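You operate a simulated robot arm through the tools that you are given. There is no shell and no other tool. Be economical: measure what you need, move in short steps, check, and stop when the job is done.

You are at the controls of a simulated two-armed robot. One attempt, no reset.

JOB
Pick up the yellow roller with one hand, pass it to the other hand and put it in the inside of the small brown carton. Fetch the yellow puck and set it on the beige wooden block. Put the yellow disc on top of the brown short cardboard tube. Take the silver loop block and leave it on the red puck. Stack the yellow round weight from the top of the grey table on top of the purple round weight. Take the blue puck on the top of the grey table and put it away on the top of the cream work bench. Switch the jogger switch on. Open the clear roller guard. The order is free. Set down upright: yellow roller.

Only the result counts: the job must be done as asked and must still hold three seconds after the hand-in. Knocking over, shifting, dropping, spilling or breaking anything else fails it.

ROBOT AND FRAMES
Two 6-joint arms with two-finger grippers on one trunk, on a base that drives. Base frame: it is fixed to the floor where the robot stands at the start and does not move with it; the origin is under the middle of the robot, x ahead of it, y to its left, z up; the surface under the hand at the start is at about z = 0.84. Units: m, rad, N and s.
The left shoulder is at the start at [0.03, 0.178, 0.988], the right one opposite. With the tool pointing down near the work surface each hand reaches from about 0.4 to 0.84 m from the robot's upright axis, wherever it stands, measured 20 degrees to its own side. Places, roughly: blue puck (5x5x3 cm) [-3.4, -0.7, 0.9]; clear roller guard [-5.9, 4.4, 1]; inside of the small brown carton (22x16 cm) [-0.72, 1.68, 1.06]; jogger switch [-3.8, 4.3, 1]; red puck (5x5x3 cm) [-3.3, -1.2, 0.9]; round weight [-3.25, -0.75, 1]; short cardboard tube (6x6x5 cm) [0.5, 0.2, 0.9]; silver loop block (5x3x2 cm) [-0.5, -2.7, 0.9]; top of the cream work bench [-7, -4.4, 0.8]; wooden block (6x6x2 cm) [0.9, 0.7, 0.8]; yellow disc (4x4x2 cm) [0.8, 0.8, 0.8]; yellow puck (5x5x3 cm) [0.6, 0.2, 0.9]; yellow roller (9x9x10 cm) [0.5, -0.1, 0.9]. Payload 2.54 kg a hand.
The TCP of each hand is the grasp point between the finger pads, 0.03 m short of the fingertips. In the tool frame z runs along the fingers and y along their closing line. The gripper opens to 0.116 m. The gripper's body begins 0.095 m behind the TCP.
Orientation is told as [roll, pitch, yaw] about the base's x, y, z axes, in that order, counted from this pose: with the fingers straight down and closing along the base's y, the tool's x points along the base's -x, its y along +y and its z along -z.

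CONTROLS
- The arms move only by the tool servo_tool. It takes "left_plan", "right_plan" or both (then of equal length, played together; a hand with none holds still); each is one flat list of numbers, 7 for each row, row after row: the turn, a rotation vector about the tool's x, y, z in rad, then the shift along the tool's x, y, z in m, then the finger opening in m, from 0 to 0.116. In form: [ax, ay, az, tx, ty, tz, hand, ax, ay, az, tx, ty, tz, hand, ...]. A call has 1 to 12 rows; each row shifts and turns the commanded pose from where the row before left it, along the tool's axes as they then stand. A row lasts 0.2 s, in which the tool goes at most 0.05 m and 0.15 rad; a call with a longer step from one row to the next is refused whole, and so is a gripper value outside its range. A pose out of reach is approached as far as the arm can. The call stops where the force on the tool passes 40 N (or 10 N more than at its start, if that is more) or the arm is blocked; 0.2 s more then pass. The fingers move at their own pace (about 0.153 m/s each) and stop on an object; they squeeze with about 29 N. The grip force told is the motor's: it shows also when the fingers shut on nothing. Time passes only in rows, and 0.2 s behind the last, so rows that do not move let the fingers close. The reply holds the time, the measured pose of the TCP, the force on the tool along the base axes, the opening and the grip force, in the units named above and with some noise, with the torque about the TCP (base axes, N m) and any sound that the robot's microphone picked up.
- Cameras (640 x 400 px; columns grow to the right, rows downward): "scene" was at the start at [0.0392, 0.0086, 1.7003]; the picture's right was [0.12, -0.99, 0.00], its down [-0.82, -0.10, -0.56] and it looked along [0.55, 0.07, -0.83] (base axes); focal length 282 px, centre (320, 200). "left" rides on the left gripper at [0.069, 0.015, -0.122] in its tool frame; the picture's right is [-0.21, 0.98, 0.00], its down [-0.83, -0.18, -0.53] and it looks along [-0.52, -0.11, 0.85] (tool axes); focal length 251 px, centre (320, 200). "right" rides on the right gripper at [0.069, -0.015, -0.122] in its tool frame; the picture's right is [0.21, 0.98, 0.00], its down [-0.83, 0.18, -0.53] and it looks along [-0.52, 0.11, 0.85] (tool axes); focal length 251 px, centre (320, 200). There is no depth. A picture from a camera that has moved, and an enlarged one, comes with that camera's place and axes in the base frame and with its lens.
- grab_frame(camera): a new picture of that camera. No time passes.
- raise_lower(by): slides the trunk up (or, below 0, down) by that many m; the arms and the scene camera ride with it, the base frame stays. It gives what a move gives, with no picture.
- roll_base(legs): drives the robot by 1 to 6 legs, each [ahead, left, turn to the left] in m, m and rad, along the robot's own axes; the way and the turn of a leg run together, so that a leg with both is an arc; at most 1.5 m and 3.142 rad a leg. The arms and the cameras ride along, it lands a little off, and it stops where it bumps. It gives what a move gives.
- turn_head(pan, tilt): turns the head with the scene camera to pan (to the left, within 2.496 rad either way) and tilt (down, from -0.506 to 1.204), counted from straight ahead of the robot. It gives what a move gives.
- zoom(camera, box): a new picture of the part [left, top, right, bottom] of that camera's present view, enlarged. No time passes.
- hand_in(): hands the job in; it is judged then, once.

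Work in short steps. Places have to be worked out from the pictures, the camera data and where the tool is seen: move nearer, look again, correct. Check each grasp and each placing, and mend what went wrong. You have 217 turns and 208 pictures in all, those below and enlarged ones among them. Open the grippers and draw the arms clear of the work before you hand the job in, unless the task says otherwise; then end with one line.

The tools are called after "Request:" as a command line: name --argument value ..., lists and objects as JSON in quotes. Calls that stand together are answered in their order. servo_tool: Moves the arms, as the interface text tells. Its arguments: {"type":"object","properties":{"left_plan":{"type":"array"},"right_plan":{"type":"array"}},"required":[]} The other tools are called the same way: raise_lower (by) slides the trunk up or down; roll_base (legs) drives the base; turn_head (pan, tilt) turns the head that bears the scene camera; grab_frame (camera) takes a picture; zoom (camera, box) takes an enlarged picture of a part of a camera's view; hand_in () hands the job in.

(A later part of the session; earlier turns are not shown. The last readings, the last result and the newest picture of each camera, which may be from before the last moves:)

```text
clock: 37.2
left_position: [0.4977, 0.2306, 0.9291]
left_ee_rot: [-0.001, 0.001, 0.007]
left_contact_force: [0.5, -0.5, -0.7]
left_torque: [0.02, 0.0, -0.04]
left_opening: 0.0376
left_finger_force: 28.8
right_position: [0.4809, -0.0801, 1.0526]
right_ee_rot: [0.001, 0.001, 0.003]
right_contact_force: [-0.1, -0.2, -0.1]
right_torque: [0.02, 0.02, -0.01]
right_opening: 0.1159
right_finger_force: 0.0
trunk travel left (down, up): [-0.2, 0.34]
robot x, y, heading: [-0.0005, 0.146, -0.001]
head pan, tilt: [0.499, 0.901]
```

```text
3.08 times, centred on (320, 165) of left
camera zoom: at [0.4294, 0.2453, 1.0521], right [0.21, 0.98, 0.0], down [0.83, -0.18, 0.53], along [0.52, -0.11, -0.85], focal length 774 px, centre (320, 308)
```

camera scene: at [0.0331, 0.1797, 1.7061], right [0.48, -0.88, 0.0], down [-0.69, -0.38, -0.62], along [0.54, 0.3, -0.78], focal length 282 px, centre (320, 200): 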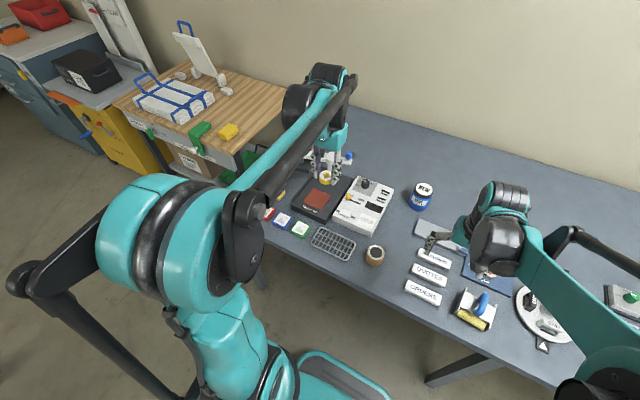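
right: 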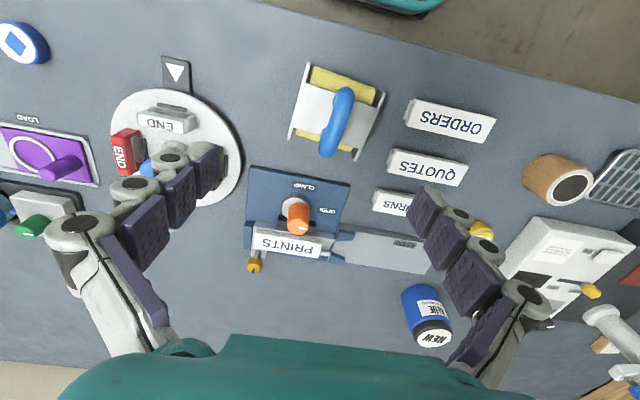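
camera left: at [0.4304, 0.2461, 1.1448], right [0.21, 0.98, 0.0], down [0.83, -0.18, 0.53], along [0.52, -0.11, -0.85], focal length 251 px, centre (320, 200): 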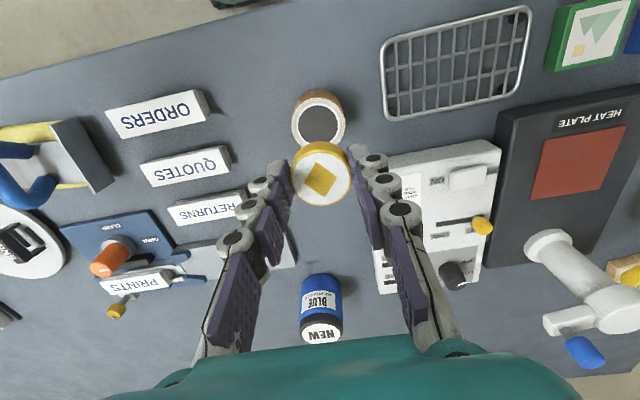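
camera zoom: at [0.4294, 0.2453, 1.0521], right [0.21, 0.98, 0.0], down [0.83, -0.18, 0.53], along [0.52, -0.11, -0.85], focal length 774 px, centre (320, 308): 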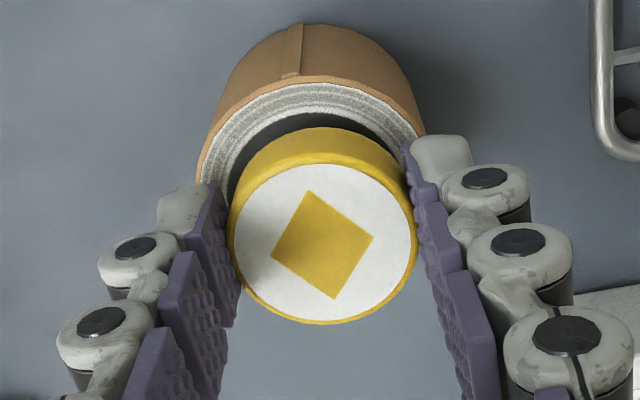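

Alignment is good; I go down in small steps to contact.

Request:
servo_tool --left_plan '[0, 0, 0, 0, 0, 0.0015, 0, 0, 0, 0, 0, 0, 0.0015, 0, 0, 0, 0, 0, 0, 0, 0]'

Request:
servo_tool --left_plan '[0, 0, 0, 0, 0, 0.001, 0, 0, 0, 0, 0, 0, 0.001, 0, 0, 0, 0, 0, 0, 0, 0]'

Request:
servo_tool --left_plan '[0, 0, 0, 0, 0, 0.001, 0, 0, 0, 0, 0, 0, 0.001, 0, 0, 0, 0, 0, 0, 0, 0]'

```text
clock: 38.0
left_position: [0.4961, 0.2304, 0.9268]
left_ee_rot: [-0.002, -0.001, 0.007]
left_contact_force: [-0.2, 0.3, -0.1]
left_torque: [-0.03, 0.0, 0.0]
left_opening: 0.0376
left_finger_force: 29.1
right_position: [0.4803, -0.0803, 1.0516]
right_ee_rot: [0.0, -0.002, 0.004]
right_contact_force: [0.0, -0.1, 0.0]
right_torque: [-0.02, 0.0, -0.03]
right_opening: 0.116
right_finger_force: 0.0
trunk travel left (down, up): [-0.2, 0.34]
robot x, y, heading: [-0.0012, 0.1467, 0.003]
head pan, tilt: [0.499, 0.901]
```

```text
clock: 38.8
left_position: [0.496, 0.2311, 0.9245]
left_ee_rot: [0.0, 0.001, 0.007]
left_contact_force: [-0.2, -0.1, 0.1]
left_torque: [0.02, 0.01, 0.0]
left_opening: 0.0373
left_finger_force: 28.8
right_position: [0.4816, -0.0795, 1.0516]
right_ee_rot: [-0.001, 0.002, 0.004]
right_contact_force: [0.1, 0.1, -0.2]
right_torque: [0.01, 0.0, -0.03]
right_opening: 0.1159
right_finger_force: 0.1
trunk travel left (down, up): [-0.2, 0.34]
robot x, y, heading: [-0.0005, 0.1443, 0.008]
head pan, tilt: [0.499, 0.901]
```

```text
clock: 39.6
left_position: [0.4973, 0.2313, 0.9236]
left_ee_rot: [-0.001, -0.001, 0.004]
left_contact_force: [-0.2, -1.2, 9.2]
left_torque: [-0.02, -0.02, 0.02]
left_opening: 0.0378
left_finger_force: 29.2
right_position: [0.4801, -0.0801, 1.0517]
right_ee_rot: [0.0, -0.001, 0.004]
right_contact_force: [0.3, -0.4, -0.3]
right_torque: [0.0, -0.01, -0.03]
right_opening: 0.1161
right_finger_force: 0.0
trunk travel left (down, up): [-0.2, 0.34]
robot x, y, heading: [-0.0034, 0.1437, 0.005]
head pan, tilt: [0.499, 0.901]
```

Contact with 9 N at the expected height. I relieve a little, release and withdraw.

Request:
servo_tool --left_plan '[0, 0, 0, 0, 0, -0.001, 0, 0, 0, 0, 0, 0, 0, 0.065, 0, 0, 0, 0, 0, 0, 0.065, 0, 0, 0, 0, 0, -0.03, 0.065, 0, 0, 0, 0, 0, -0.05, 0.065, 0, 0, 0, 0, 0, -0.05, 0.065]'

Request:
grab_frame --camera "left"

Request:
grab_frame --camera "right"

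```text
clock: 41.0
left_position: [0.4966, 0.2309, 1.0539]
left_ee_rot: [0.001, -0.001, 0.008]
left_contact_force: [-0.9, -0.2, 0.2]
left_torque: [-0.02, -0.01, -0.01]
left_opening: 0.065
left_finger_force: 0.0
right_position: [0.4799, -0.0795, 1.0514]
right_ee_rot: [-0.001, -0.001, 0.005]
right_contact_force: [-0.4, 0.2, 0.4]
right_torque: [0.0, 0.02, -0.03]
right_opening: 0.1158
right_finger_force: 0.1
trunk travel left (down, up): [-0.2, 0.34]
robot x, y, heading: [-0.0016, 0.1453, 0.002]
head pan, tilt: [0.499, 0.901]
```

```text
174 pictures are left
camera left: at [0.4284, 0.2449, 1.1765], right [0.21, 0.98, 0.0], down [0.83, -0.18, 0.53], along [0.52, -0.11, -0.85], focal length 251 px, centre (320, 200)
```

left: 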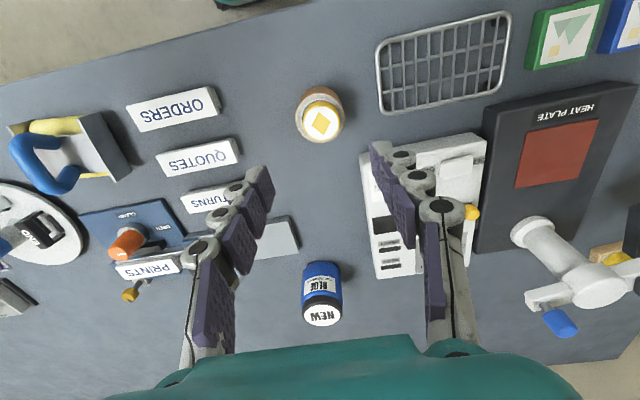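

```text
173 pictures are left
camera right: at [0.4103, -0.0965, 1.1734], right [-0.22, 0.98, 0.0], down [0.82, 0.18, 0.53], along [0.52, 0.12, -0.85], focal length 251 px, centre (320, 200)
```

right: 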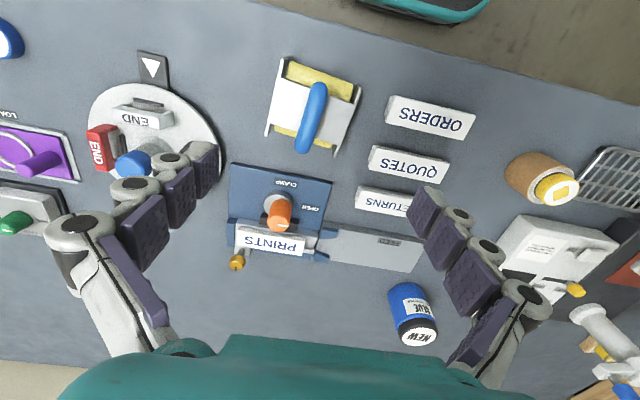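

The disc sits on the tube. Next the roller: I zoom on its shape from both cameras.

Request:
zoom --camera "right" --box '[250, 40, 380, 170]'

Request:
zoom --camera "scene" --box '[440, 270, 510, 340]'

Request:
zoom --camera "left" --box '[0, 90, 150, 210]'

```text
3.08 times, centred on (315, 105) of right
camera zoom: at [0.4103, -0.0965, 1.1734], right [-0.22, 0.98, 0.0], down [0.82, 0.18, 0.53], along [0.52, 0.12, -0.85], focal length 774 px, centre (335, 492)
```

zoom: 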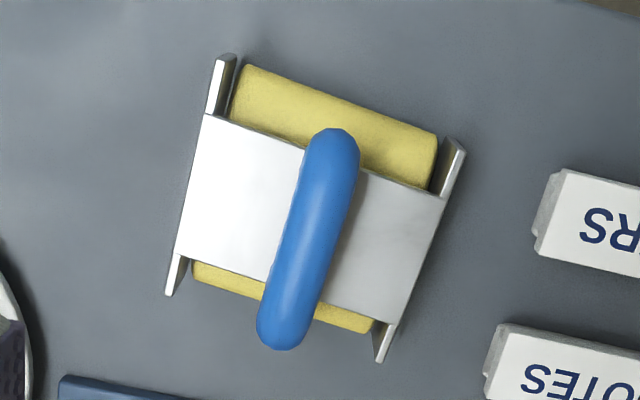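

```text
5.71 times, centred on (475, 305) of scene
camera zoom: at [0.0317, 0.1809, 1.7061], right [0.48, -0.88, 0.0], down [-0.69, -0.38, -0.62], along [0.54, 0.3, -0.78], focal length 1609 px, centre (-566, -400)
```

zoom: 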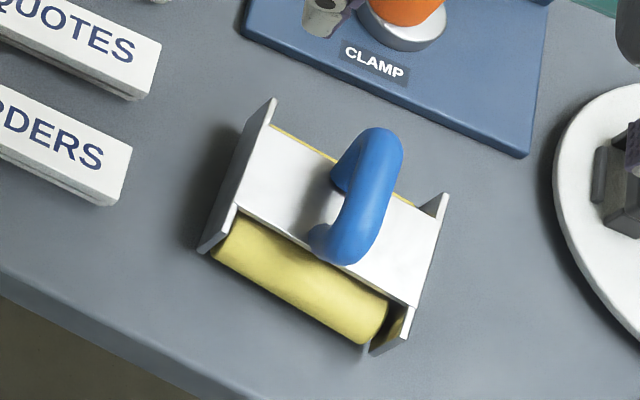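

```text
3.33 times, centred on (75, 150) of left
camera zoom: at [0.4284, 0.2449, 1.1765], right [0.21, 0.98, 0.0], down [0.83, -0.18, 0.53], along [0.52, -0.11, -0.85], focal length 838 px, centre (1137, 367)
```

zoom: 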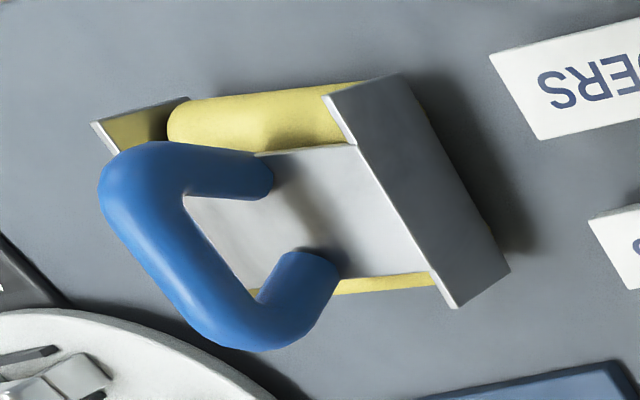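

The handle is a D-bar running almost along x, centre ≈ (0.472, -0.090), axis z≈0.93. I'll grip its near end with the right hand leaning back 0.35 rad so the left can later grip the far end; first hover and look.

Request:
servo_tool --right_plan '[0, -0.117, 0, 0, 0, 0, 0.06, 0, -0.117, 0, 0, 0, 0, 0.06, 0, -0.116, 0, 0, 0, 0, 0.06, 0, 0, 0, 0.032, -0.005, 0.01, 0.06, 0, 0, 0, 0.032, -0.005, 0.01, 0.06]'

Request:
grab_frame --camera "right"

Request:
grab_frame --camera "left"

```text
clock: 42.2
left_position: [0.4972, 0.2293, 1.0547]
left_ee_rot: [-0.001, 0.001, 0.008]
left_contact_force: [-1.1, -0.5, -0.2]
left_torque: [0.01, 0.0, -0.02]
left_opening: 0.065
left_finger_force: 0.0
right_position: [0.4277, -0.0899, 1.0108]
right_ee_rot: [0.0, -0.352, 0.005]
right_contact_force: [-1.4, 1.0, -0.3]
right_torque: [0.01, -0.01, -0.06]
right_opening: 0.0603
right_finger_force: 0.0
trunk travel left (down, up): [-0.2, 0.34]
robot x, y, heading: [-0.0022, 0.146, -0.002]
head pan, tilt: [0.499, 0.901]
```

```text
169 pictures are left
camera right: at [0.32, -0.1069, 1.1007], right [-0.21, 0.98, -0.07], down [0.59, 0.18, 0.79], along [0.78, 0.12, -0.61], focal length 251 px, centre (320, 200)
```

right: 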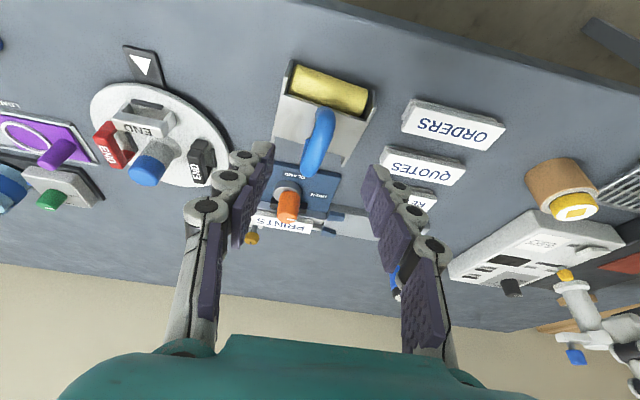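

```text
168 pictures are left
camera left: at [0.4288, 0.2449, 1.1759], right [0.21, 0.98, 0.0], down [0.83, -0.18, 0.53], along [0.52, -0.11, -0.85], focal length 251 px, centre (320, 200)
```

left: 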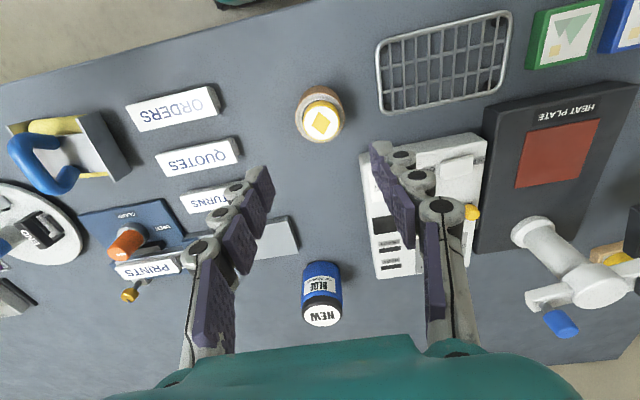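

Handle axis triangulates to ≈(0.470, -0.090, 0.92). I advance along the tool so it grips about x=0.453, then close.

Request:
servo_tool --right_plan '[0, 0, 0, 0.0076, 0, 0.04, 0.06, 0, 0, 0, 0, 0, 0.025, 0.06, 0, 0, 0, 0, 0, 0.014, 0.06, 0, 0, 0, 0, 0, 0, 0.0, 0, 0, 0, 0, 0, 0, 0.0, 0, 0, 0, 0, 0, 0, 0.0]'

Request:
grab_frame --camera "right"

Request:
zoom --camera "left" --box '[0, 90, 150, 210]'

```text
clock: 43.6
left_position: [0.4971, 0.2303, 1.0547]
left_ee_rot: [0.001, 0.0, 0.005]
left_contact_force: [-0.6, -0.2, -0.6]
left_torque: [-0.02, 0.01, 0.01]
left_opening: 0.0648
left_finger_force: 0.0
right_position: [0.4486, -0.0904, 0.9338]
right_ee_rot: [0.001, -0.351, 0.004]
right_contact_force: [0.3, 0.1, 0.5]
right_torque: [0.0, 0.05, 0.01]
right_opening: 0.0175
right_finger_force: 29.1
trunk travel left (down, up): [-0.2, 0.34]
robot x, y, heading: [0.0016, 0.1466, -0.004]
head pan, tilt: [0.499, 0.901]
```

```text
167 pictures are left
camera right: at [0.3407, -0.1075, 1.0242], right [-0.2, 0.98, -0.07], down [0.59, 0.18, 0.78], along [0.78, 0.12, -0.62], focal length 251 px, centre (320, 200)
```

right: 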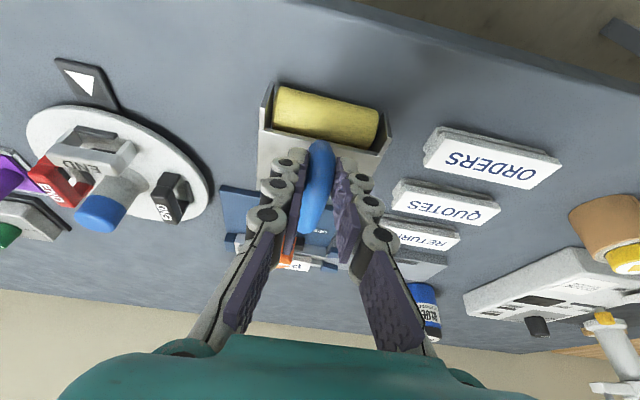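

```text
3.33 times, centred on (75, 150) of left
camera zoom: at [0.4292, 0.2449, 1.1757], right [0.21, 0.98, 0.0], down [0.83, -0.18, 0.53], along [0.52, -0.11, -0.85], focal length 838 px, centre (1137, 367)
```

zoom: 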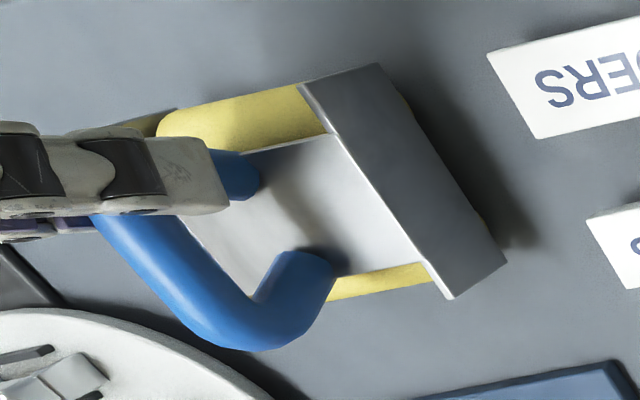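

Gripped. I lift it straight up 0.14 m and check for sagging.

Request:
servo_tool --right_plan '[0, 0, 0, -0.012, 0, -0.0329, 0.0, 0, 0, 0, -0.012, 0, -0.0329, 0.0, 0, 0, 0, -0.012, 0, -0.0329, 0.0, 0, 0, 0, -0.012, 0, -0.0329, 0.0, 0, 0, 0, 0, 0, 0, 0]'

Request:
grab_frame --camera "left"

Request:
grab_frame --camera "right"

```text
clock: 44.8
left_position: [0.4979, 0.2305, 1.0538]
left_ee_rot: [0.001, -0.001, 0.007]
left_contact_force: [0.4, 0.0, 0.3]
left_torque: [-0.04, 0.02, 0.01]
left_opening: 0.0651
left_finger_force: 0.0
right_position: [0.4462, -0.092, 1.0755]
right_ee_rot: [0.001, -0.348, 0.006]
right_contact_force: [0.7, -0.9, -1.3]
right_torque: [-0.02, 0.06, -0.01]
right_opening: 0.0172
right_finger_force: 29.2
trunk travel left (down, up): [-0.2, 0.34]
robot x, y, heading: [-0.0022, 0.1464, 0.005]
head pan, tilt: [0.499, 0.901]
```

```text
165 pictures are left
camera left: at [0.4299, 0.2447, 1.1754], right [0.21, 0.98, 0.0], down [0.83, -0.18, 0.53], along [0.52, -0.11, -0.85], focal length 251 px, centre (320, 200)
```

left: 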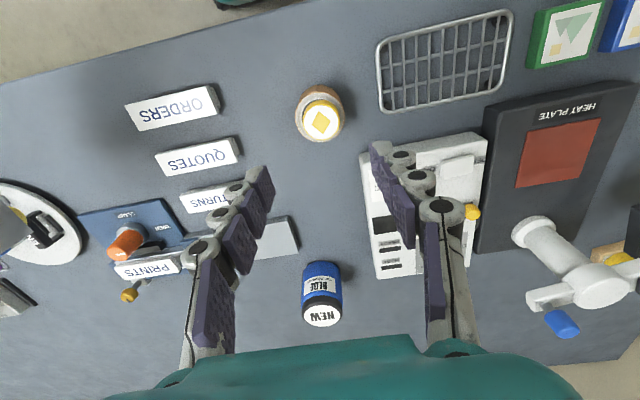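

```text
164 pictures are left
camera right: at [0.3395, -0.1086, 1.1656], right [-0.2, 0.98, -0.07], down [0.59, 0.18, 0.78], along [0.78, 0.12, -0.62], focal length 251 px, centre (320, 200)
```

right: 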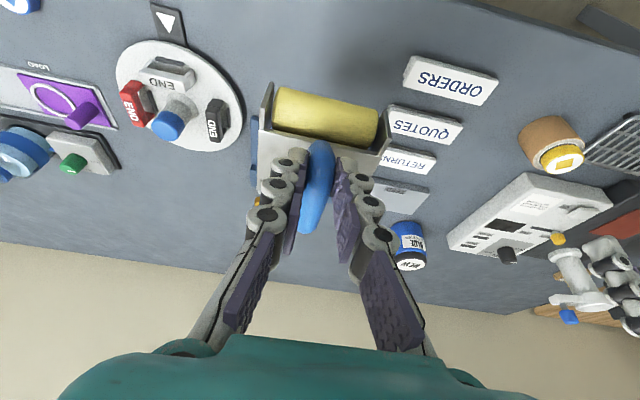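

No sag. I now yaw the right hand +1.49 rad about the vertical so that the free handle end points left.

Request:
servo_tool --right_plan '[-0.0511, 0, -0.1399, 0, 0, 0, 0, -0.0511, 0, -0.1399, 0, 0, 0, 0, -0.0511, 0, -0.1399, 0, 0, 0, 0, -0.0511, 0, -0.1399, 0, 0, 0, 0, -0.0511, 0, -0.1399, 0, 0, 0, 0, -0.0511, 0, -0.1399, 0, 0, 0, 0, -0.0511, 0, -0.1399, 0, 0, 0, 0, -0.0511, 0, -0.1399, 0, 0, 0, 0, -0.0511, 0, -0.1399, 0, 0, 0, 0, -0.0511, 0, -0.1399, 0, 0, 0, 0, 0, 0, 0, 0, 0, 0, 0]'

Request:
turn_head --pan 0.0 --tilt 0.9

Request:
grab_frame --camera "scene"

Request:
grab_frame --camera "right"

```text
clock: 47.2
left_position: [0.499, 0.2308, 1.0548]
left_ee_rot: [0.0, 0.001, 0.008]
left_contact_force: [0.1, -0.3, -0.4]
left_torque: [-0.03, -0.01, -0.03]
left_opening: 0.0648
left_finger_force: 0.1
right_position: [0.447, -0.089, 1.0751]
right_ee_rot: [0.0, -0.35, 1.495]
right_contact_force: [-0.3, 0.3, -1.2]
right_torque: [-0.06, 0.02, 0.0]
right_opening: 0.0173
right_finger_force: 28.6
trunk travel left (down, up): [-0.2, 0.34]
robot x, y, heading: [-0.0031, 0.1447, 0.006]
head pan, tilt: [0.499, 0.901]
```

```text
clock: 48.1
left_position: [0.4965, 0.2311, 1.0542]
left_ee_rot: [0.001, -0.001, 0.009]
left_contact_force: [-0.4, 0.8, -0.5]
left_torque: [-0.01, 0.03, 0.0]
left_opening: 0.065
left_finger_force: 0.2
right_position: [0.4472, -0.0908, 1.0743]
right_ee_rot: [0.0, -0.352, 1.495]
right_contact_force: [-0.5, 0.5, -1.7]
right_torque: [-0.05, 0.02, -0.01]
right_opening: 0.0174
right_finger_force: 29.0
trunk travel left (down, up): [-0.2, 0.34]
robot x, y, heading: [-0.0019, 0.1465, 0.003]
head pan, tilt: [0.0, 0.901]
```

```text
163 pictures are left
camera scene: at [0.0425, 0.1447, 1.706], right [0.0, -1.0, 0.0], down [-0.78, 0.0, -0.62], along [0.62, 0.0, -0.78], focal length 282 px, centre (320, 200)
```

scene: 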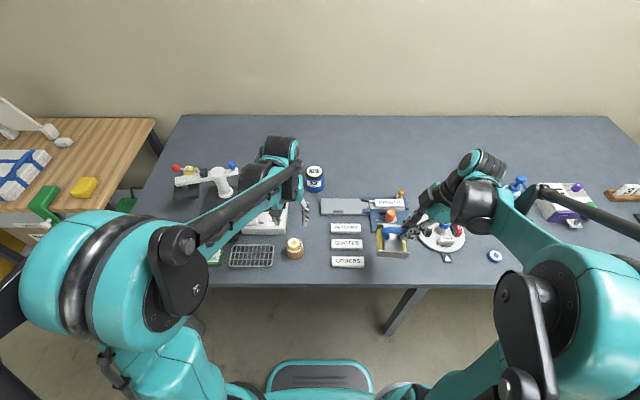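

```text
162 pictures are left
camera right: at [0.4541, -0.1985, 1.1649], right [-0.99, -0.13, -0.07], down [-0.14, 0.6, 0.78], along [-0.05, 0.79, -0.62], focal length 251 px, centre (320, 200)
```

right: 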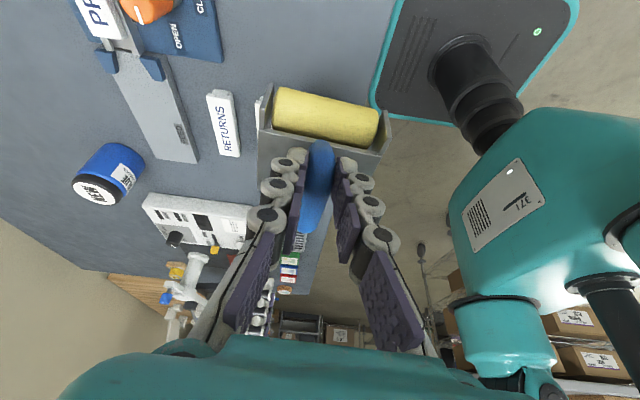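

Right hand now leans right with the roller's free handle end to the left. I raise/turn the left hand to the mirror orientation, while the right carries the roller toward the robot's centre line.

Request:
servo_tool --left_plan '[0, 0, 0, 0, 0.03, -0.03, 0.06, 0, 0, 0, 0, 0.03, -0.03, 0.06, 0, 0, 0, 0, 0.03, -0.03, 0.06, 0, 0, 0, 0, 0.03, -0.03, 0.06, 0, 0, 0.149, 0, 0, 0, 0.06, 0, 0, 0.149, 0, 0, 0, 0.06, 0, 0, 0.149, 0, 0, 0, 0.06, 0, 0, 0.149, 0, 0, 0, 0.06, 0, 0, 0.149, 0, 0, 0, 0.06, 0, 0, 0.149, 0, 0, 0, 0.06, 0, 0, 0.149, 0, 0, 0, 0.06, 0, 0, 0.149, 0, 0, 0, 0.06]' --right_plan '[0, 0, 0, 0, 0, 0, 0, 0, 0, 0, 0, 0, 0, 0, 0, 0, 0, 0, 0, 0, 0, 0, 0, 0, 0, 0, 0, 0, 0, 0, 0, -0.025, -0.0042, 0.0091, 0, 0, 0, 0, -0.025, -0.0042, 0.0091, 0, 0, 0, 0, -0.025, -0.0042, 0.0091, 0, 0, 0, 0, -0.025, -0.0042, 0.0091, 0, 0, 0, 0, -0.025, -0.0042, 0.0091, 0, 0, 0, 0, -0.025, -0.0042, 0.0091, 0, 0, 0, 0, -0.025, -0.0042, 0.0091, 0, 0, 0, 0, -0.025, -0.0042, 0.0091, 0]'

Request:
servo_tool --left_plan '[0, 0, 0.149, 0, 0, 0, 0.06, 0, 0, 0.149, 0, 0, 0, 0.06, 0, -0.117, 0, 0, 0, 0, 0.06, 0, -0.117, 0, 0, 0, 0, 0.06, 0, -0.116, 0, 0, 0, 0, 0.06]'

Request:
grab_frame --camera "left"

Request:
grab_frame --camera "scene"

```text
clock: 50.7
left_position: [0.4957, 0.3532, 1.1746]
left_ee_rot: [0.0, 0.001, -1.188]
left_contact_force: [0.1, -1.0, -0.6]
left_torque: [0.0, 0.01, 0.02]
left_opening: 0.06
left_finger_force: 0.1
right_position: [0.4988, 0.1201, 1.0737]
right_ee_rot: [0.002, -0.349, 1.494]
right_contact_force: [-0.3, 0.2, -1.9]
right_torque: [-0.07, 0.04, -0.02]
right_opening: 0.0174
right_finger_force: 29.4
trunk travel left (down, up): [-0.2, 0.34]
robot x, y, heading: [0.0011, 0.144, 0.0]
head pan, tilt: [0.0, 0.901]
```

```text
clock: 51.9
left_position: [0.4964, 0.351, 1.1729]
left_ee_rot: [-0.001, -0.353, -1.486]
left_contact_force: [0.0, -0.7, 0.3]
left_torque: [-0.04, -0.02, -0.04]
left_opening: 0.06
left_finger_force: 0.0
right_position: [0.4973, 0.1188, 1.0734]
right_ee_rot: [0.0, -0.349, 1.495]
right_contact_force: [0.1, -0.3, -1.8]
right_torque: [-0.08, 0.01, -0.01]
right_opening: 0.0175
right_finger_force: 29.0
trunk travel left (down, up): [-0.2, 0.34]
robot x, y, heading: [-0.0019, 0.1425, 0.003]
head pan, tilt: [0.0, 0.901]
```

```text
161 pictures are left
camera left: at [0.5026, 0.4598, 1.2646], right [0.99, -0.12, 0.07], down [-0.13, -0.6, 0.79], along [-0.05, -0.79, -0.61], focal length 251 px, centre (320, 200)
```

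left: 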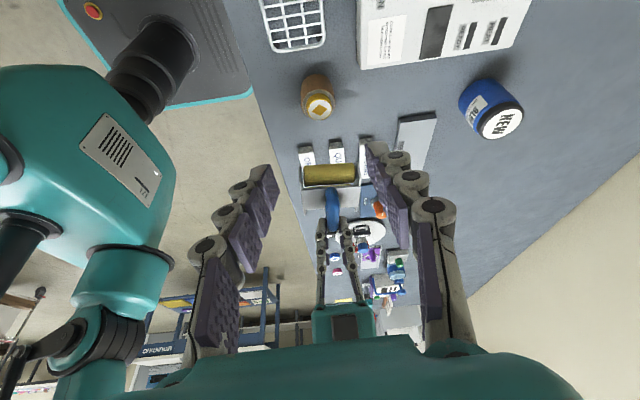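

```text
160 pictures are left
camera scene: at [0.0426, 0.1458, 1.706], right [0.0, -1.0, 0.0], down [-0.78, 0.0, -0.62], along [0.62, 0.0, -0.78], focal length 282 px, centre (320, 200)
```

scene: 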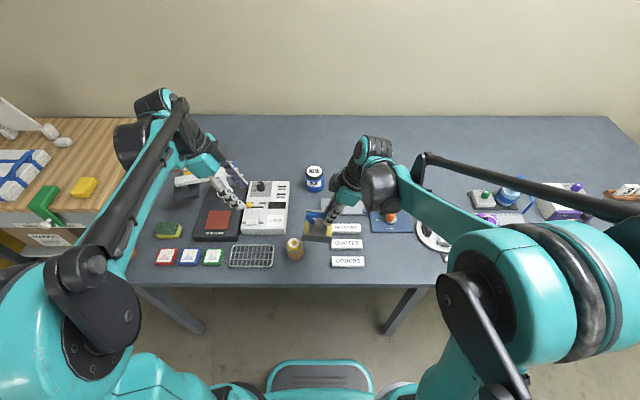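

I zoom the left camera to locate the handle's free end accurately.

Request:
zoom --camera "left" --box '[280, 150, 380, 250]'

Request:
zoom --camera "scene" --box '[280, 170, 380, 260]'

```text
4.00 times, centred on (330, 200) of left
camera zoom: at [0.5026, 0.4598, 1.2646], right [0.99, -0.12, 0.07], down [-0.13, -0.6, 0.79], along [-0.05, -0.79, -0.61], focal length 1006 px, centre (280, 200)
```

zoom: 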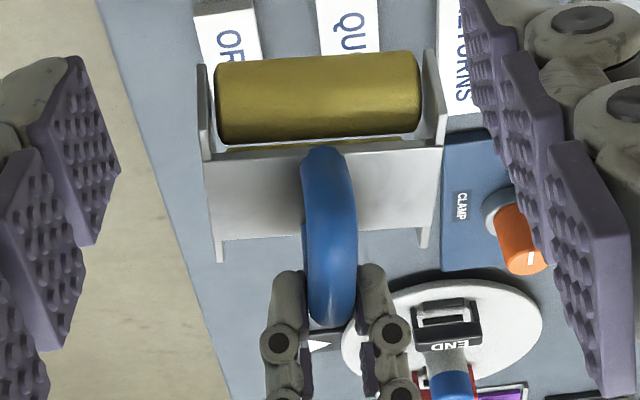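

```text
4.44 times, centred on (330, 215) of scene
camera zoom: at [0.0426, 0.1458, 1.706], right [0.0, -1.0, 0.0], down [-0.78, 0.0, -0.62], along [0.62, 0.0, -0.78], focal length 1251 px, centre (276, 133)
```

zoom: 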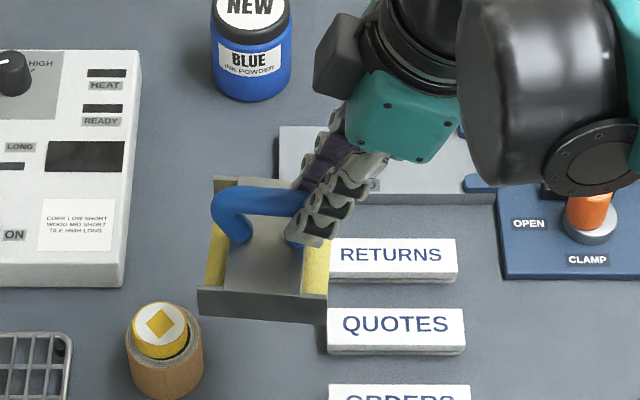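

The free bar spans y≈0.125–0.186 at (0.501, ·, 1.057). I move the left hand to a pre-grasp 6 cm back along its axis.

Request:
servo_tool --left_plan '[0, 0, 0, -0.0348, -0.0029, 0.0257, 0.06, 0, 0, 0, -0.0348, -0.0029, 0.0257, 0.06, 0, 0, 0, -0.0348, -0.0029, 0.0257, 0.06, 0, 0, 0, -0.0348, -0.0029, 0.0257, 0.06]'

Request:
grab_frame --camera "left"

Request:
zoom --camera "scene" --box '[260, 130, 400, 260]'

```text
clock: 52.9
left_position: [0.4987, 0.1821, 1.1242]
left_ee_rot: [0.0, -0.348, -1.483]
left_contact_force: [0.9, -0.3, -0.2]
left_torque: [0.01, -0.02, 0.02]
left_opening: 0.06
left_finger_force: 0.0
right_position: [0.4978, 0.1177, 1.0744]
right_ee_rot: [0.0, -0.351, 1.494]
right_contact_force: [-0.6, -0.2, -1.1]
right_torque: [-0.05, 0.0, 0.0]
right_opening: 0.017
right_finger_force: 29.4
trunk travel left (down, up): [-0.2, 0.34]
robot x, y, heading: [-0.0006, 0.145, 0.005]
head pan, tilt: [0.0, 0.901]
```

```text
157 pictures are left
camera left: at [0.5057, 0.2899, 1.2159], right [0.99, -0.12, 0.07], down [-0.13, -0.61, 0.78], along [-0.05, -0.79, -0.62], focal length 251 px, centre (320, 200)
```

left: 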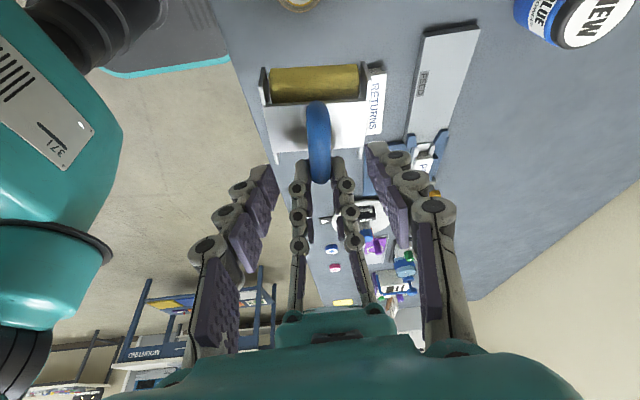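

```text
3.08 times, centred on (330, 195) of scene
camera zoom: at [0.0428, 0.1437, 1.706], right [0.0, -1.0, 0.0], down [-0.78, 0.0, -0.62], along [0.62, 0.0, -0.78], focal length 866 px, centre (289, 215)
```

zoom: 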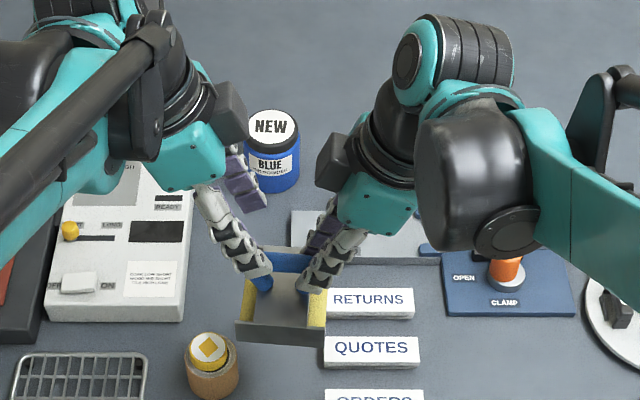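

Well aligned. I advance 59 mm and close the left hand on the free end of the bar.

Request:
servo_tool --left_plan '[0, 0, 0, 0.002, 0, 0.03, 0.06, 0, 0, 0, 0, 0, 0.02, 0.06, 0, 0, 0, 0, 0, 0.009, 0.06, 0, 0, 0, 0, 0, 0, 0.0, 0, 0, 0, 0, 0, 0, 0.0, 0, 0, 0, 0, 0, 0, 0.0]'

Request:
grab_frame --camera "left"

Request:
zoom --camera "scene" --box '[260, 130, 400, 260]'

```text
clock: 54.3
left_position: [0.4995, 0.1667, 1.068]
left_ee_rot: [-0.002, -0.349, -1.484]
left_contact_force: [-12.8, -3.3, 0.2]
left_torque: [0.01, 0.09, -0.69]
left_opening: 0.0192
left_finger_force: 29.1
right_position: [0.4975, 0.118, 1.0742]
right_ee_rot: [-0.002, -0.35, 1.495]
right_contact_force: [13.6, 2.8, -1.6]
right_torque: [-0.04, -0.17, 0.09]
right_opening: 0.0172
right_finger_force: 29.5
trunk travel left (down, up): [-0.2, 0.34]
robot x, y, heading: [-0.0045, 0.1477, 0.003]
head pan, tilt: [0.0, 0.901]
```

```text
155 pictures are left
camera left: at [0.5076, 0.2738, 1.1594], right [0.99, -0.12, 0.07], down [-0.13, -0.61, 0.79], along [-0.05, -0.79, -0.62], focal length 251 px, centre (320, 200)
```

left: 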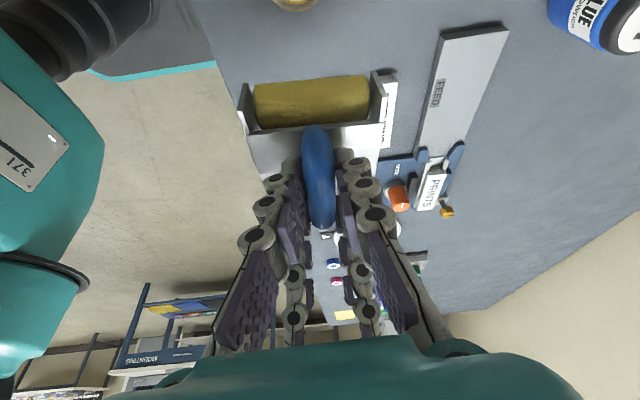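

```text
3.08 times, centred on (330, 195) of scene
camera zoom: at [0.0425, 0.1448, 1.706], right [0.0, -1.0, 0.0], down [-0.78, 0.0, -0.62], along [0.62, 0.0, -0.78], focal length 866 px, centre (289, 215)
```

zoom: 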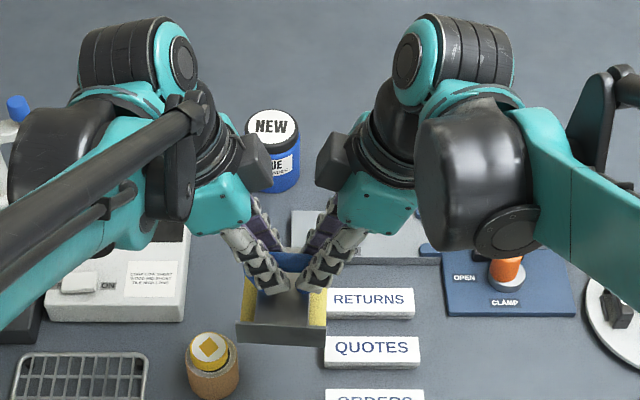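

Both hands hold the handle (left opening 0.019, firm). I open the right hand and retract it along its own axis.

Request:
servo_tool --right_plan '[0, 0, 0, 0, 0, 0, 0.05, 0, 0, 0, 0, 0, 0, 0.05, 0, 0, 0, 0, 0, -0.03, 0.05, 0, 0, 0, 0, 0, -0.05, 0.05, 0, 0, 0, 0, 0, -0.05, 0.05]' --left_plan '[0, 0, 0, 0, 0, 0, 0, 0, 0, 0, 0, 0, 0, 0, 0, 0, 0, 0, 0, 0, 0, 0, 0, 0, 0, 0, 0, 0, 0, 0, 0, 0, 0, 0, 0]'

Request:
grab_frame --camera "right"

Request:
zoom --camera "scene" --box '[260, 130, 400, 260]'

```text
clock: 55.5
left_position: [0.5006, 0.167, 1.0684]
left_ee_rot: [-0.002, -0.347, -1.486]
left_contact_force: [-0.7, -0.2, -0.4]
left_torque: [0.02, 0.0, 0.02]
left_opening: 0.016
left_finger_force: 29.2
right_position: [0.4928, 0.0743, 1.198]
right_ee_rot: [0.0, -0.351, 1.495]
right_contact_force: [0.4, 0.0, 0.1]
right_torque: [-0.02, 0.0, 0.0]
right_opening: 0.0498
right_finger_force: 0.0
trunk travel left (down, up): [-0.2, 0.34]
robot x, y, heading: [-0.0047, 0.1446, 0.003]
head pan, tilt: [0.0, 0.901]
```

```text
153 pictures are left
camera right: at [0.5004, -0.0347, 1.2871], right [-0.99, -0.13, -0.07], down [-0.14, 0.6, 0.78], along [-0.05, 0.79, -0.62], focal length 251 px, centre (320, 200)
```

right: 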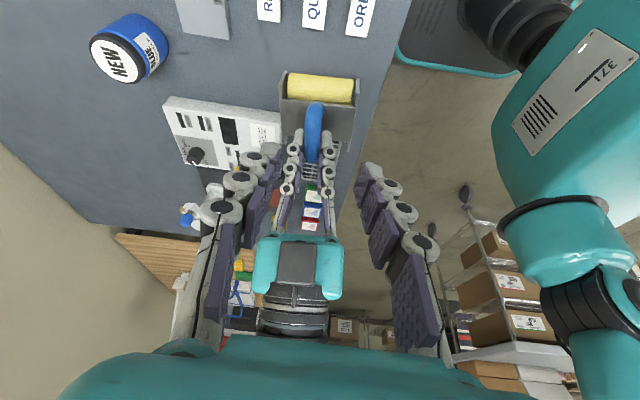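

```text
3.08 times, centred on (330, 195) of scene
camera zoom: at [0.0419, 0.1444, 1.7061], right [0.0, -1.0, 0.0], down [-0.78, 0.0, -0.62], along [0.62, 0.0, -0.78], focal length 866 px, centre (289, 215)
```

zoom: 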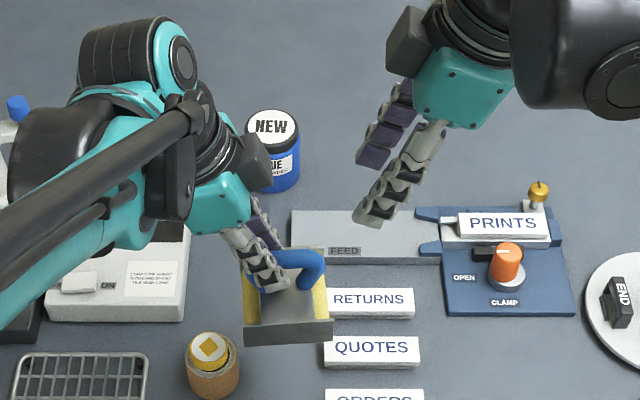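

The handover worked; the left hand alone holds the roller. I raise the trunk, back away from the table, and turn left 90° toward the carton cart.

Request:
raise_lower --by 0.25

Request:
roll_base --legs '[[-0.5, 0, 0], [0, 0, 1.57], [0.3, 0, 0]]'

Request:
turn_head --pan 0.1 --tilt 0.7

Request:
grab_frame --camera "scene"

```text
clock: 58.1
left_position: [0.5015, 0.1662, 1.3184]
left_ee_rot: [0.001, -0.349, -1.483]
left_contact_force: [0.3, -0.5, -1.8]
left_torque: [0.01, -0.02, 0.01]
left_opening: 0.0164
left_finger_force: 29.7
right_position: [0.4945, 0.074, 1.4467]
right_ee_rot: [-0.001, -0.352, 1.493]
right_contact_force: [0.2, 0.4, 0.7]
right_torque: [0.01, -0.02, 0.03]
right_opening: 0.05
right_finger_force: 0.0
trunk travel left (down, up): [-0.45, 0.09]
robot x, y, heading: [-0.0038, 0.1426, -0.002]
head pan, tilt: [0.0, 0.901]
```

```text
clock: 66.5
left_position: [-0.5249, 0.9439, 1.3183]
left_ee_rot: [0.0, -0.35, 0.079]
left_contact_force: [0.2, -0.8, -1.6]
left_torque: [0.02, 0.02, 0.03]
left_opening: 0.0164
left_finger_force: 29.2
right_position: [-0.4328, 0.9355, 1.4463]
right_ee_rot: [0.0, -0.353, 3.058]
right_contact_force: [-0.3, -0.3, 1.0]
right_torque: [-0.02, 0.03, -0.03]
right_opening: 0.05
right_finger_force: 0.2
trunk travel left (down, up): [-0.45, 0.09]
robot x, y, heading: [-0.5065, 0.4411, 1.561]
head pan, tilt: [0.0, 0.901]
```

```text
clock: 67.2
left_position: [-0.5239, 0.9457, 1.3175]
left_ee_rot: [-0.002, -0.35, 0.078]
left_contact_force: [0.4, 0.2, -0.8]
left_torque: [-0.01, 0.03, -0.04]
left_opening: 0.0163
left_finger_force: 29.2
right_position: [-0.4311, 0.9377, 1.4456]
right_ee_rot: [0.001, -0.352, 3.056]
right_contact_force: [0.2, -0.8, 0.7]
right_torque: [0.0, 0.04, 0.02]
right_opening: 0.0503
right_finger_force: 0.1
trunk travel left (down, up): [-0.45, 0.09]
robot x, y, heading: [-0.5089, 0.4442, 1.568]
head pan, tilt: [0.099, 0.7]
```

```text
151 pictures are left
camera scene: at [-0.5162, 0.4976, 1.9721], right [1.0, 0.09, 0.0], down [0.06, -0.64, -0.76], along [-0.07, 0.76, -0.65], focal length 282 px, centre (320, 200)
```

scene: 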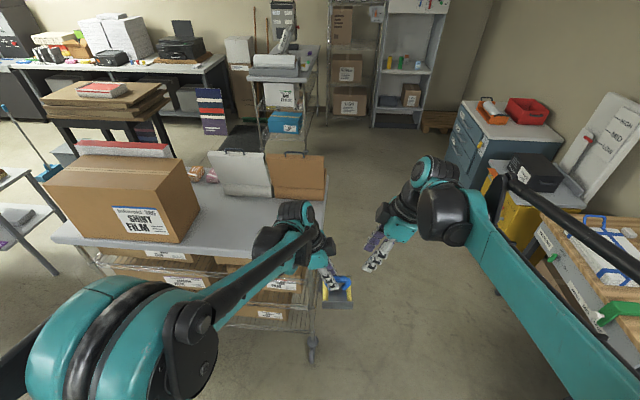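

I check the left camera view, and zoom in on the carton area.

Request:
grab_frame --camera "left"

Request:
zoom --camera "scene" --box '[180, 130, 340, 250]'

```text
150 pictures are left
camera left: at [-0.6314, 0.9519, 1.4092], right [0.12, 0.99, 0.07], down [0.61, -0.13, 0.78], along [0.79, -0.05, -0.62], focal length 251 px, centre (320, 200)
```

left: 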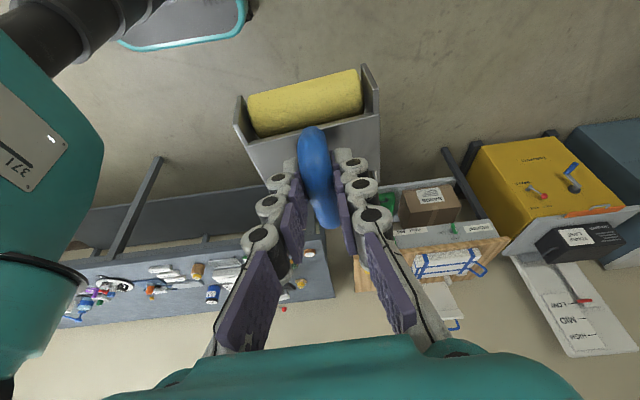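

```text
3.33 times, centred on (260, 190) of scene
camera zoom: at [-0.5162, 0.4976, 1.9721], right [1.0, 0.09, 0.0], down [0.06, -0.64, -0.76], along [-0.07, 0.76, -0.65], focal length 938 px, centre (520, 233)
```

zoom: 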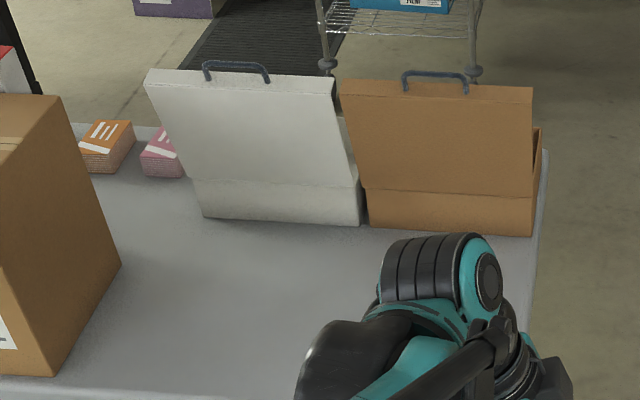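

The brown carton's lid stands up on its south side, so I approach from the east. I strafe right, drive forward alongside the cart and turn to face it (west).

Request:
roll_base --legs '[[0, -0.5, 0], [1.39, 0, 0], [0, 0, 1.57]]'

Request:
turn_head --pan 0.1 --tilt 0.8

Request:
grab_frame --camera "scene"

Request:
grab_frame --camera "right"

```text
clock: 80.5
left_position: [-0.4776, 1.8189, 1.3193]
left_ee_rot: [0.002, -0.347, 1.617]
left_contact_force: [0.8, 0.4, -2.2]
left_torque: [-0.03, -0.02, 0.0]
left_opening: 0.0164
left_finger_force: 29.3
right_position: [-0.466, 1.911, 1.446]
right_ee_rot: [-0.001, -0.352, -1.689]
right_contact_force: [-0.3, -0.2, 0.0]
right_torque: [0.01, -0.01, -0.01]
right_opening: 0.0499
right_finger_force: 0.2
trunk travel left (down, up): [-0.45, 0.09]
robot x, y, heading: [0.023, 1.8224, 3.098]
head pan, tilt: [0.099, 0.7]
```

```text
clock: 81.2
left_position: [-0.4783, 1.8182, 1.3184]
left_ee_rot: [0.0, -0.348, 1.616]
left_contact_force: [-0.5, 0.6, -1.7]
left_torque: [-0.03, 0.01, -0.03]
left_opening: 0.0165
left_finger_force: 28.8
right_position: [-0.4668, 1.9113, 1.4461]
right_ee_rot: [-0.001, -0.351, -1.689]
right_contact_force: [0.9, -0.2, -0.6]
right_torque: [-0.01, 0.05, 0.02]
right_opening: 0.0498
right_finger_force: 0.0
trunk travel left (down, up): [-0.45, 0.09]
robot x, y, heading: [0.0285, 1.8236, 3.105]
head pan, tilt: [0.099, 0.799]
```

```text
148 pictures are left
camera scene: at [-0.0267, 1.8144, 1.964], right [-0.06, 1.0, 0.0], down [0.72, 0.04, -0.7], along [-0.7, -0.04, -0.72], focal length 282 px, centre (320, 200)
```

scene: 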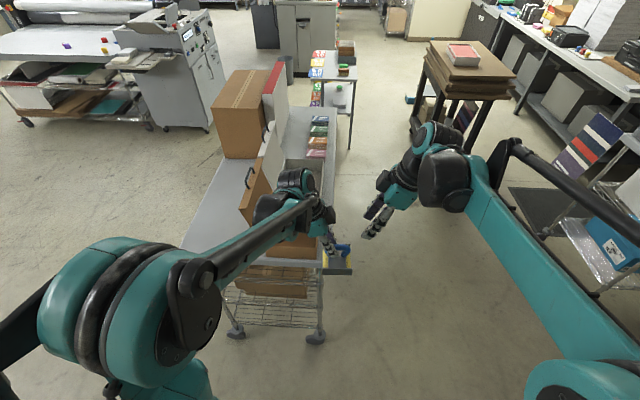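

```text
147 pictures are left
camera right: at [-0.4693, 2.018, 1.5365], right [0.99, 0.09, -0.07], down [0.11, -0.61, 0.78], along [0.02, -0.79, -0.62], focal length 251 px, centre (320, 200)
```

right: 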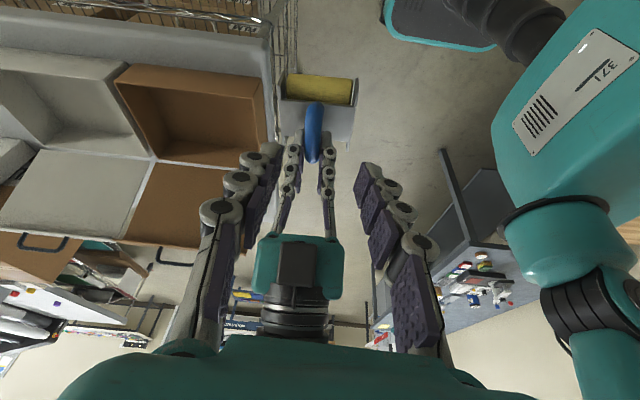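

The right camera shows the open brown carton; centre ≈ (-0.71, 1.69), rim z≈1.14. The left hand leans toward the lid, so I yaw it so that it leans toward the robot instead.

Request:
servo_tool --left_plan '[-0.0511, 0, -0.1399, 0, 0, 0, 0, -0.0511, 0, -0.1399, 0, 0, 0, 0, -0.0511, 0, -0.1399, 0, 0, 0, 0, -0.0511, 0, -0.1399, 0, 0, 0, 0, -0.0511, 0, -0.1399, 0, 0, 0, 0, -0.0511, 0, -0.1399, 0, 0, 0, 0, -0.0511, 0, -0.1399, 0, 0, 0, 0, -0.0511, 0, -0.1399, 0, 0, 0, 0, -0.0511, 0, -0.1399, 0, 0, 0, 0, -0.0511, 0, -0.1399, 0, 0, 0, 0, 0, 0, 0, 0, 0, 0, 0]'

Request:
grab_frame --camera "left"

Request:
grab_frame --camera "right"

```text
clock: 83.5
left_position: [-0.4769, 1.8194, 1.3193]
left_ee_rot: [0.0, -0.351, 3.106]
left_contact_force: [-0.1, 0.3, -1.4]
left_torque: [-0.03, -0.02, -0.02]
left_opening: 0.0164
left_finger_force: 29.1
right_position: [-0.4667, 1.9101, 1.446]
right_ee_rot: [0.0, -0.348, -1.689]
right_contact_force: [-0.1, -0.1, -0.3]
right_torque: [-0.01, -0.01, 0.0]
right_opening: 0.0501
right_finger_force: 0.1
trunk travel left (down, up): [-0.45, 0.09]
robot x, y, heading: [0.026, 1.8239, 3.107]
head pan, tilt: [0.099, 0.799]
```

```text
146 pictures are left
camera left: at [-0.3708, 1.7999, 1.4095], right [-0.23, -0.97, 0.07], down [-0.59, 0.2, 0.78], along [-0.78, 0.14, -0.62], focal length 251 px, centre (320, 200)
```

left: 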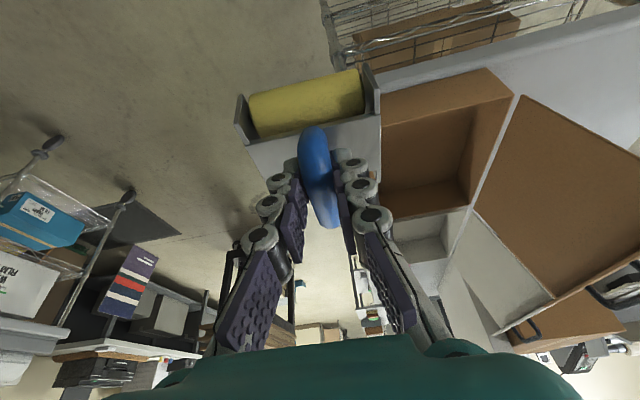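

```text
145 pictures are left
camera right: at [-0.4692, 2.0179, 1.5365], right [0.99, 0.09, -0.07], down [0.11, -0.61, 0.78], along [0.02, -0.79, -0.62], focal length 251 px, centre (320, 200)
```

right: 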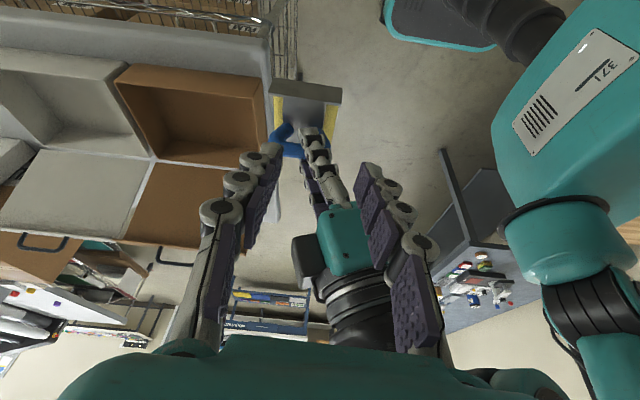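

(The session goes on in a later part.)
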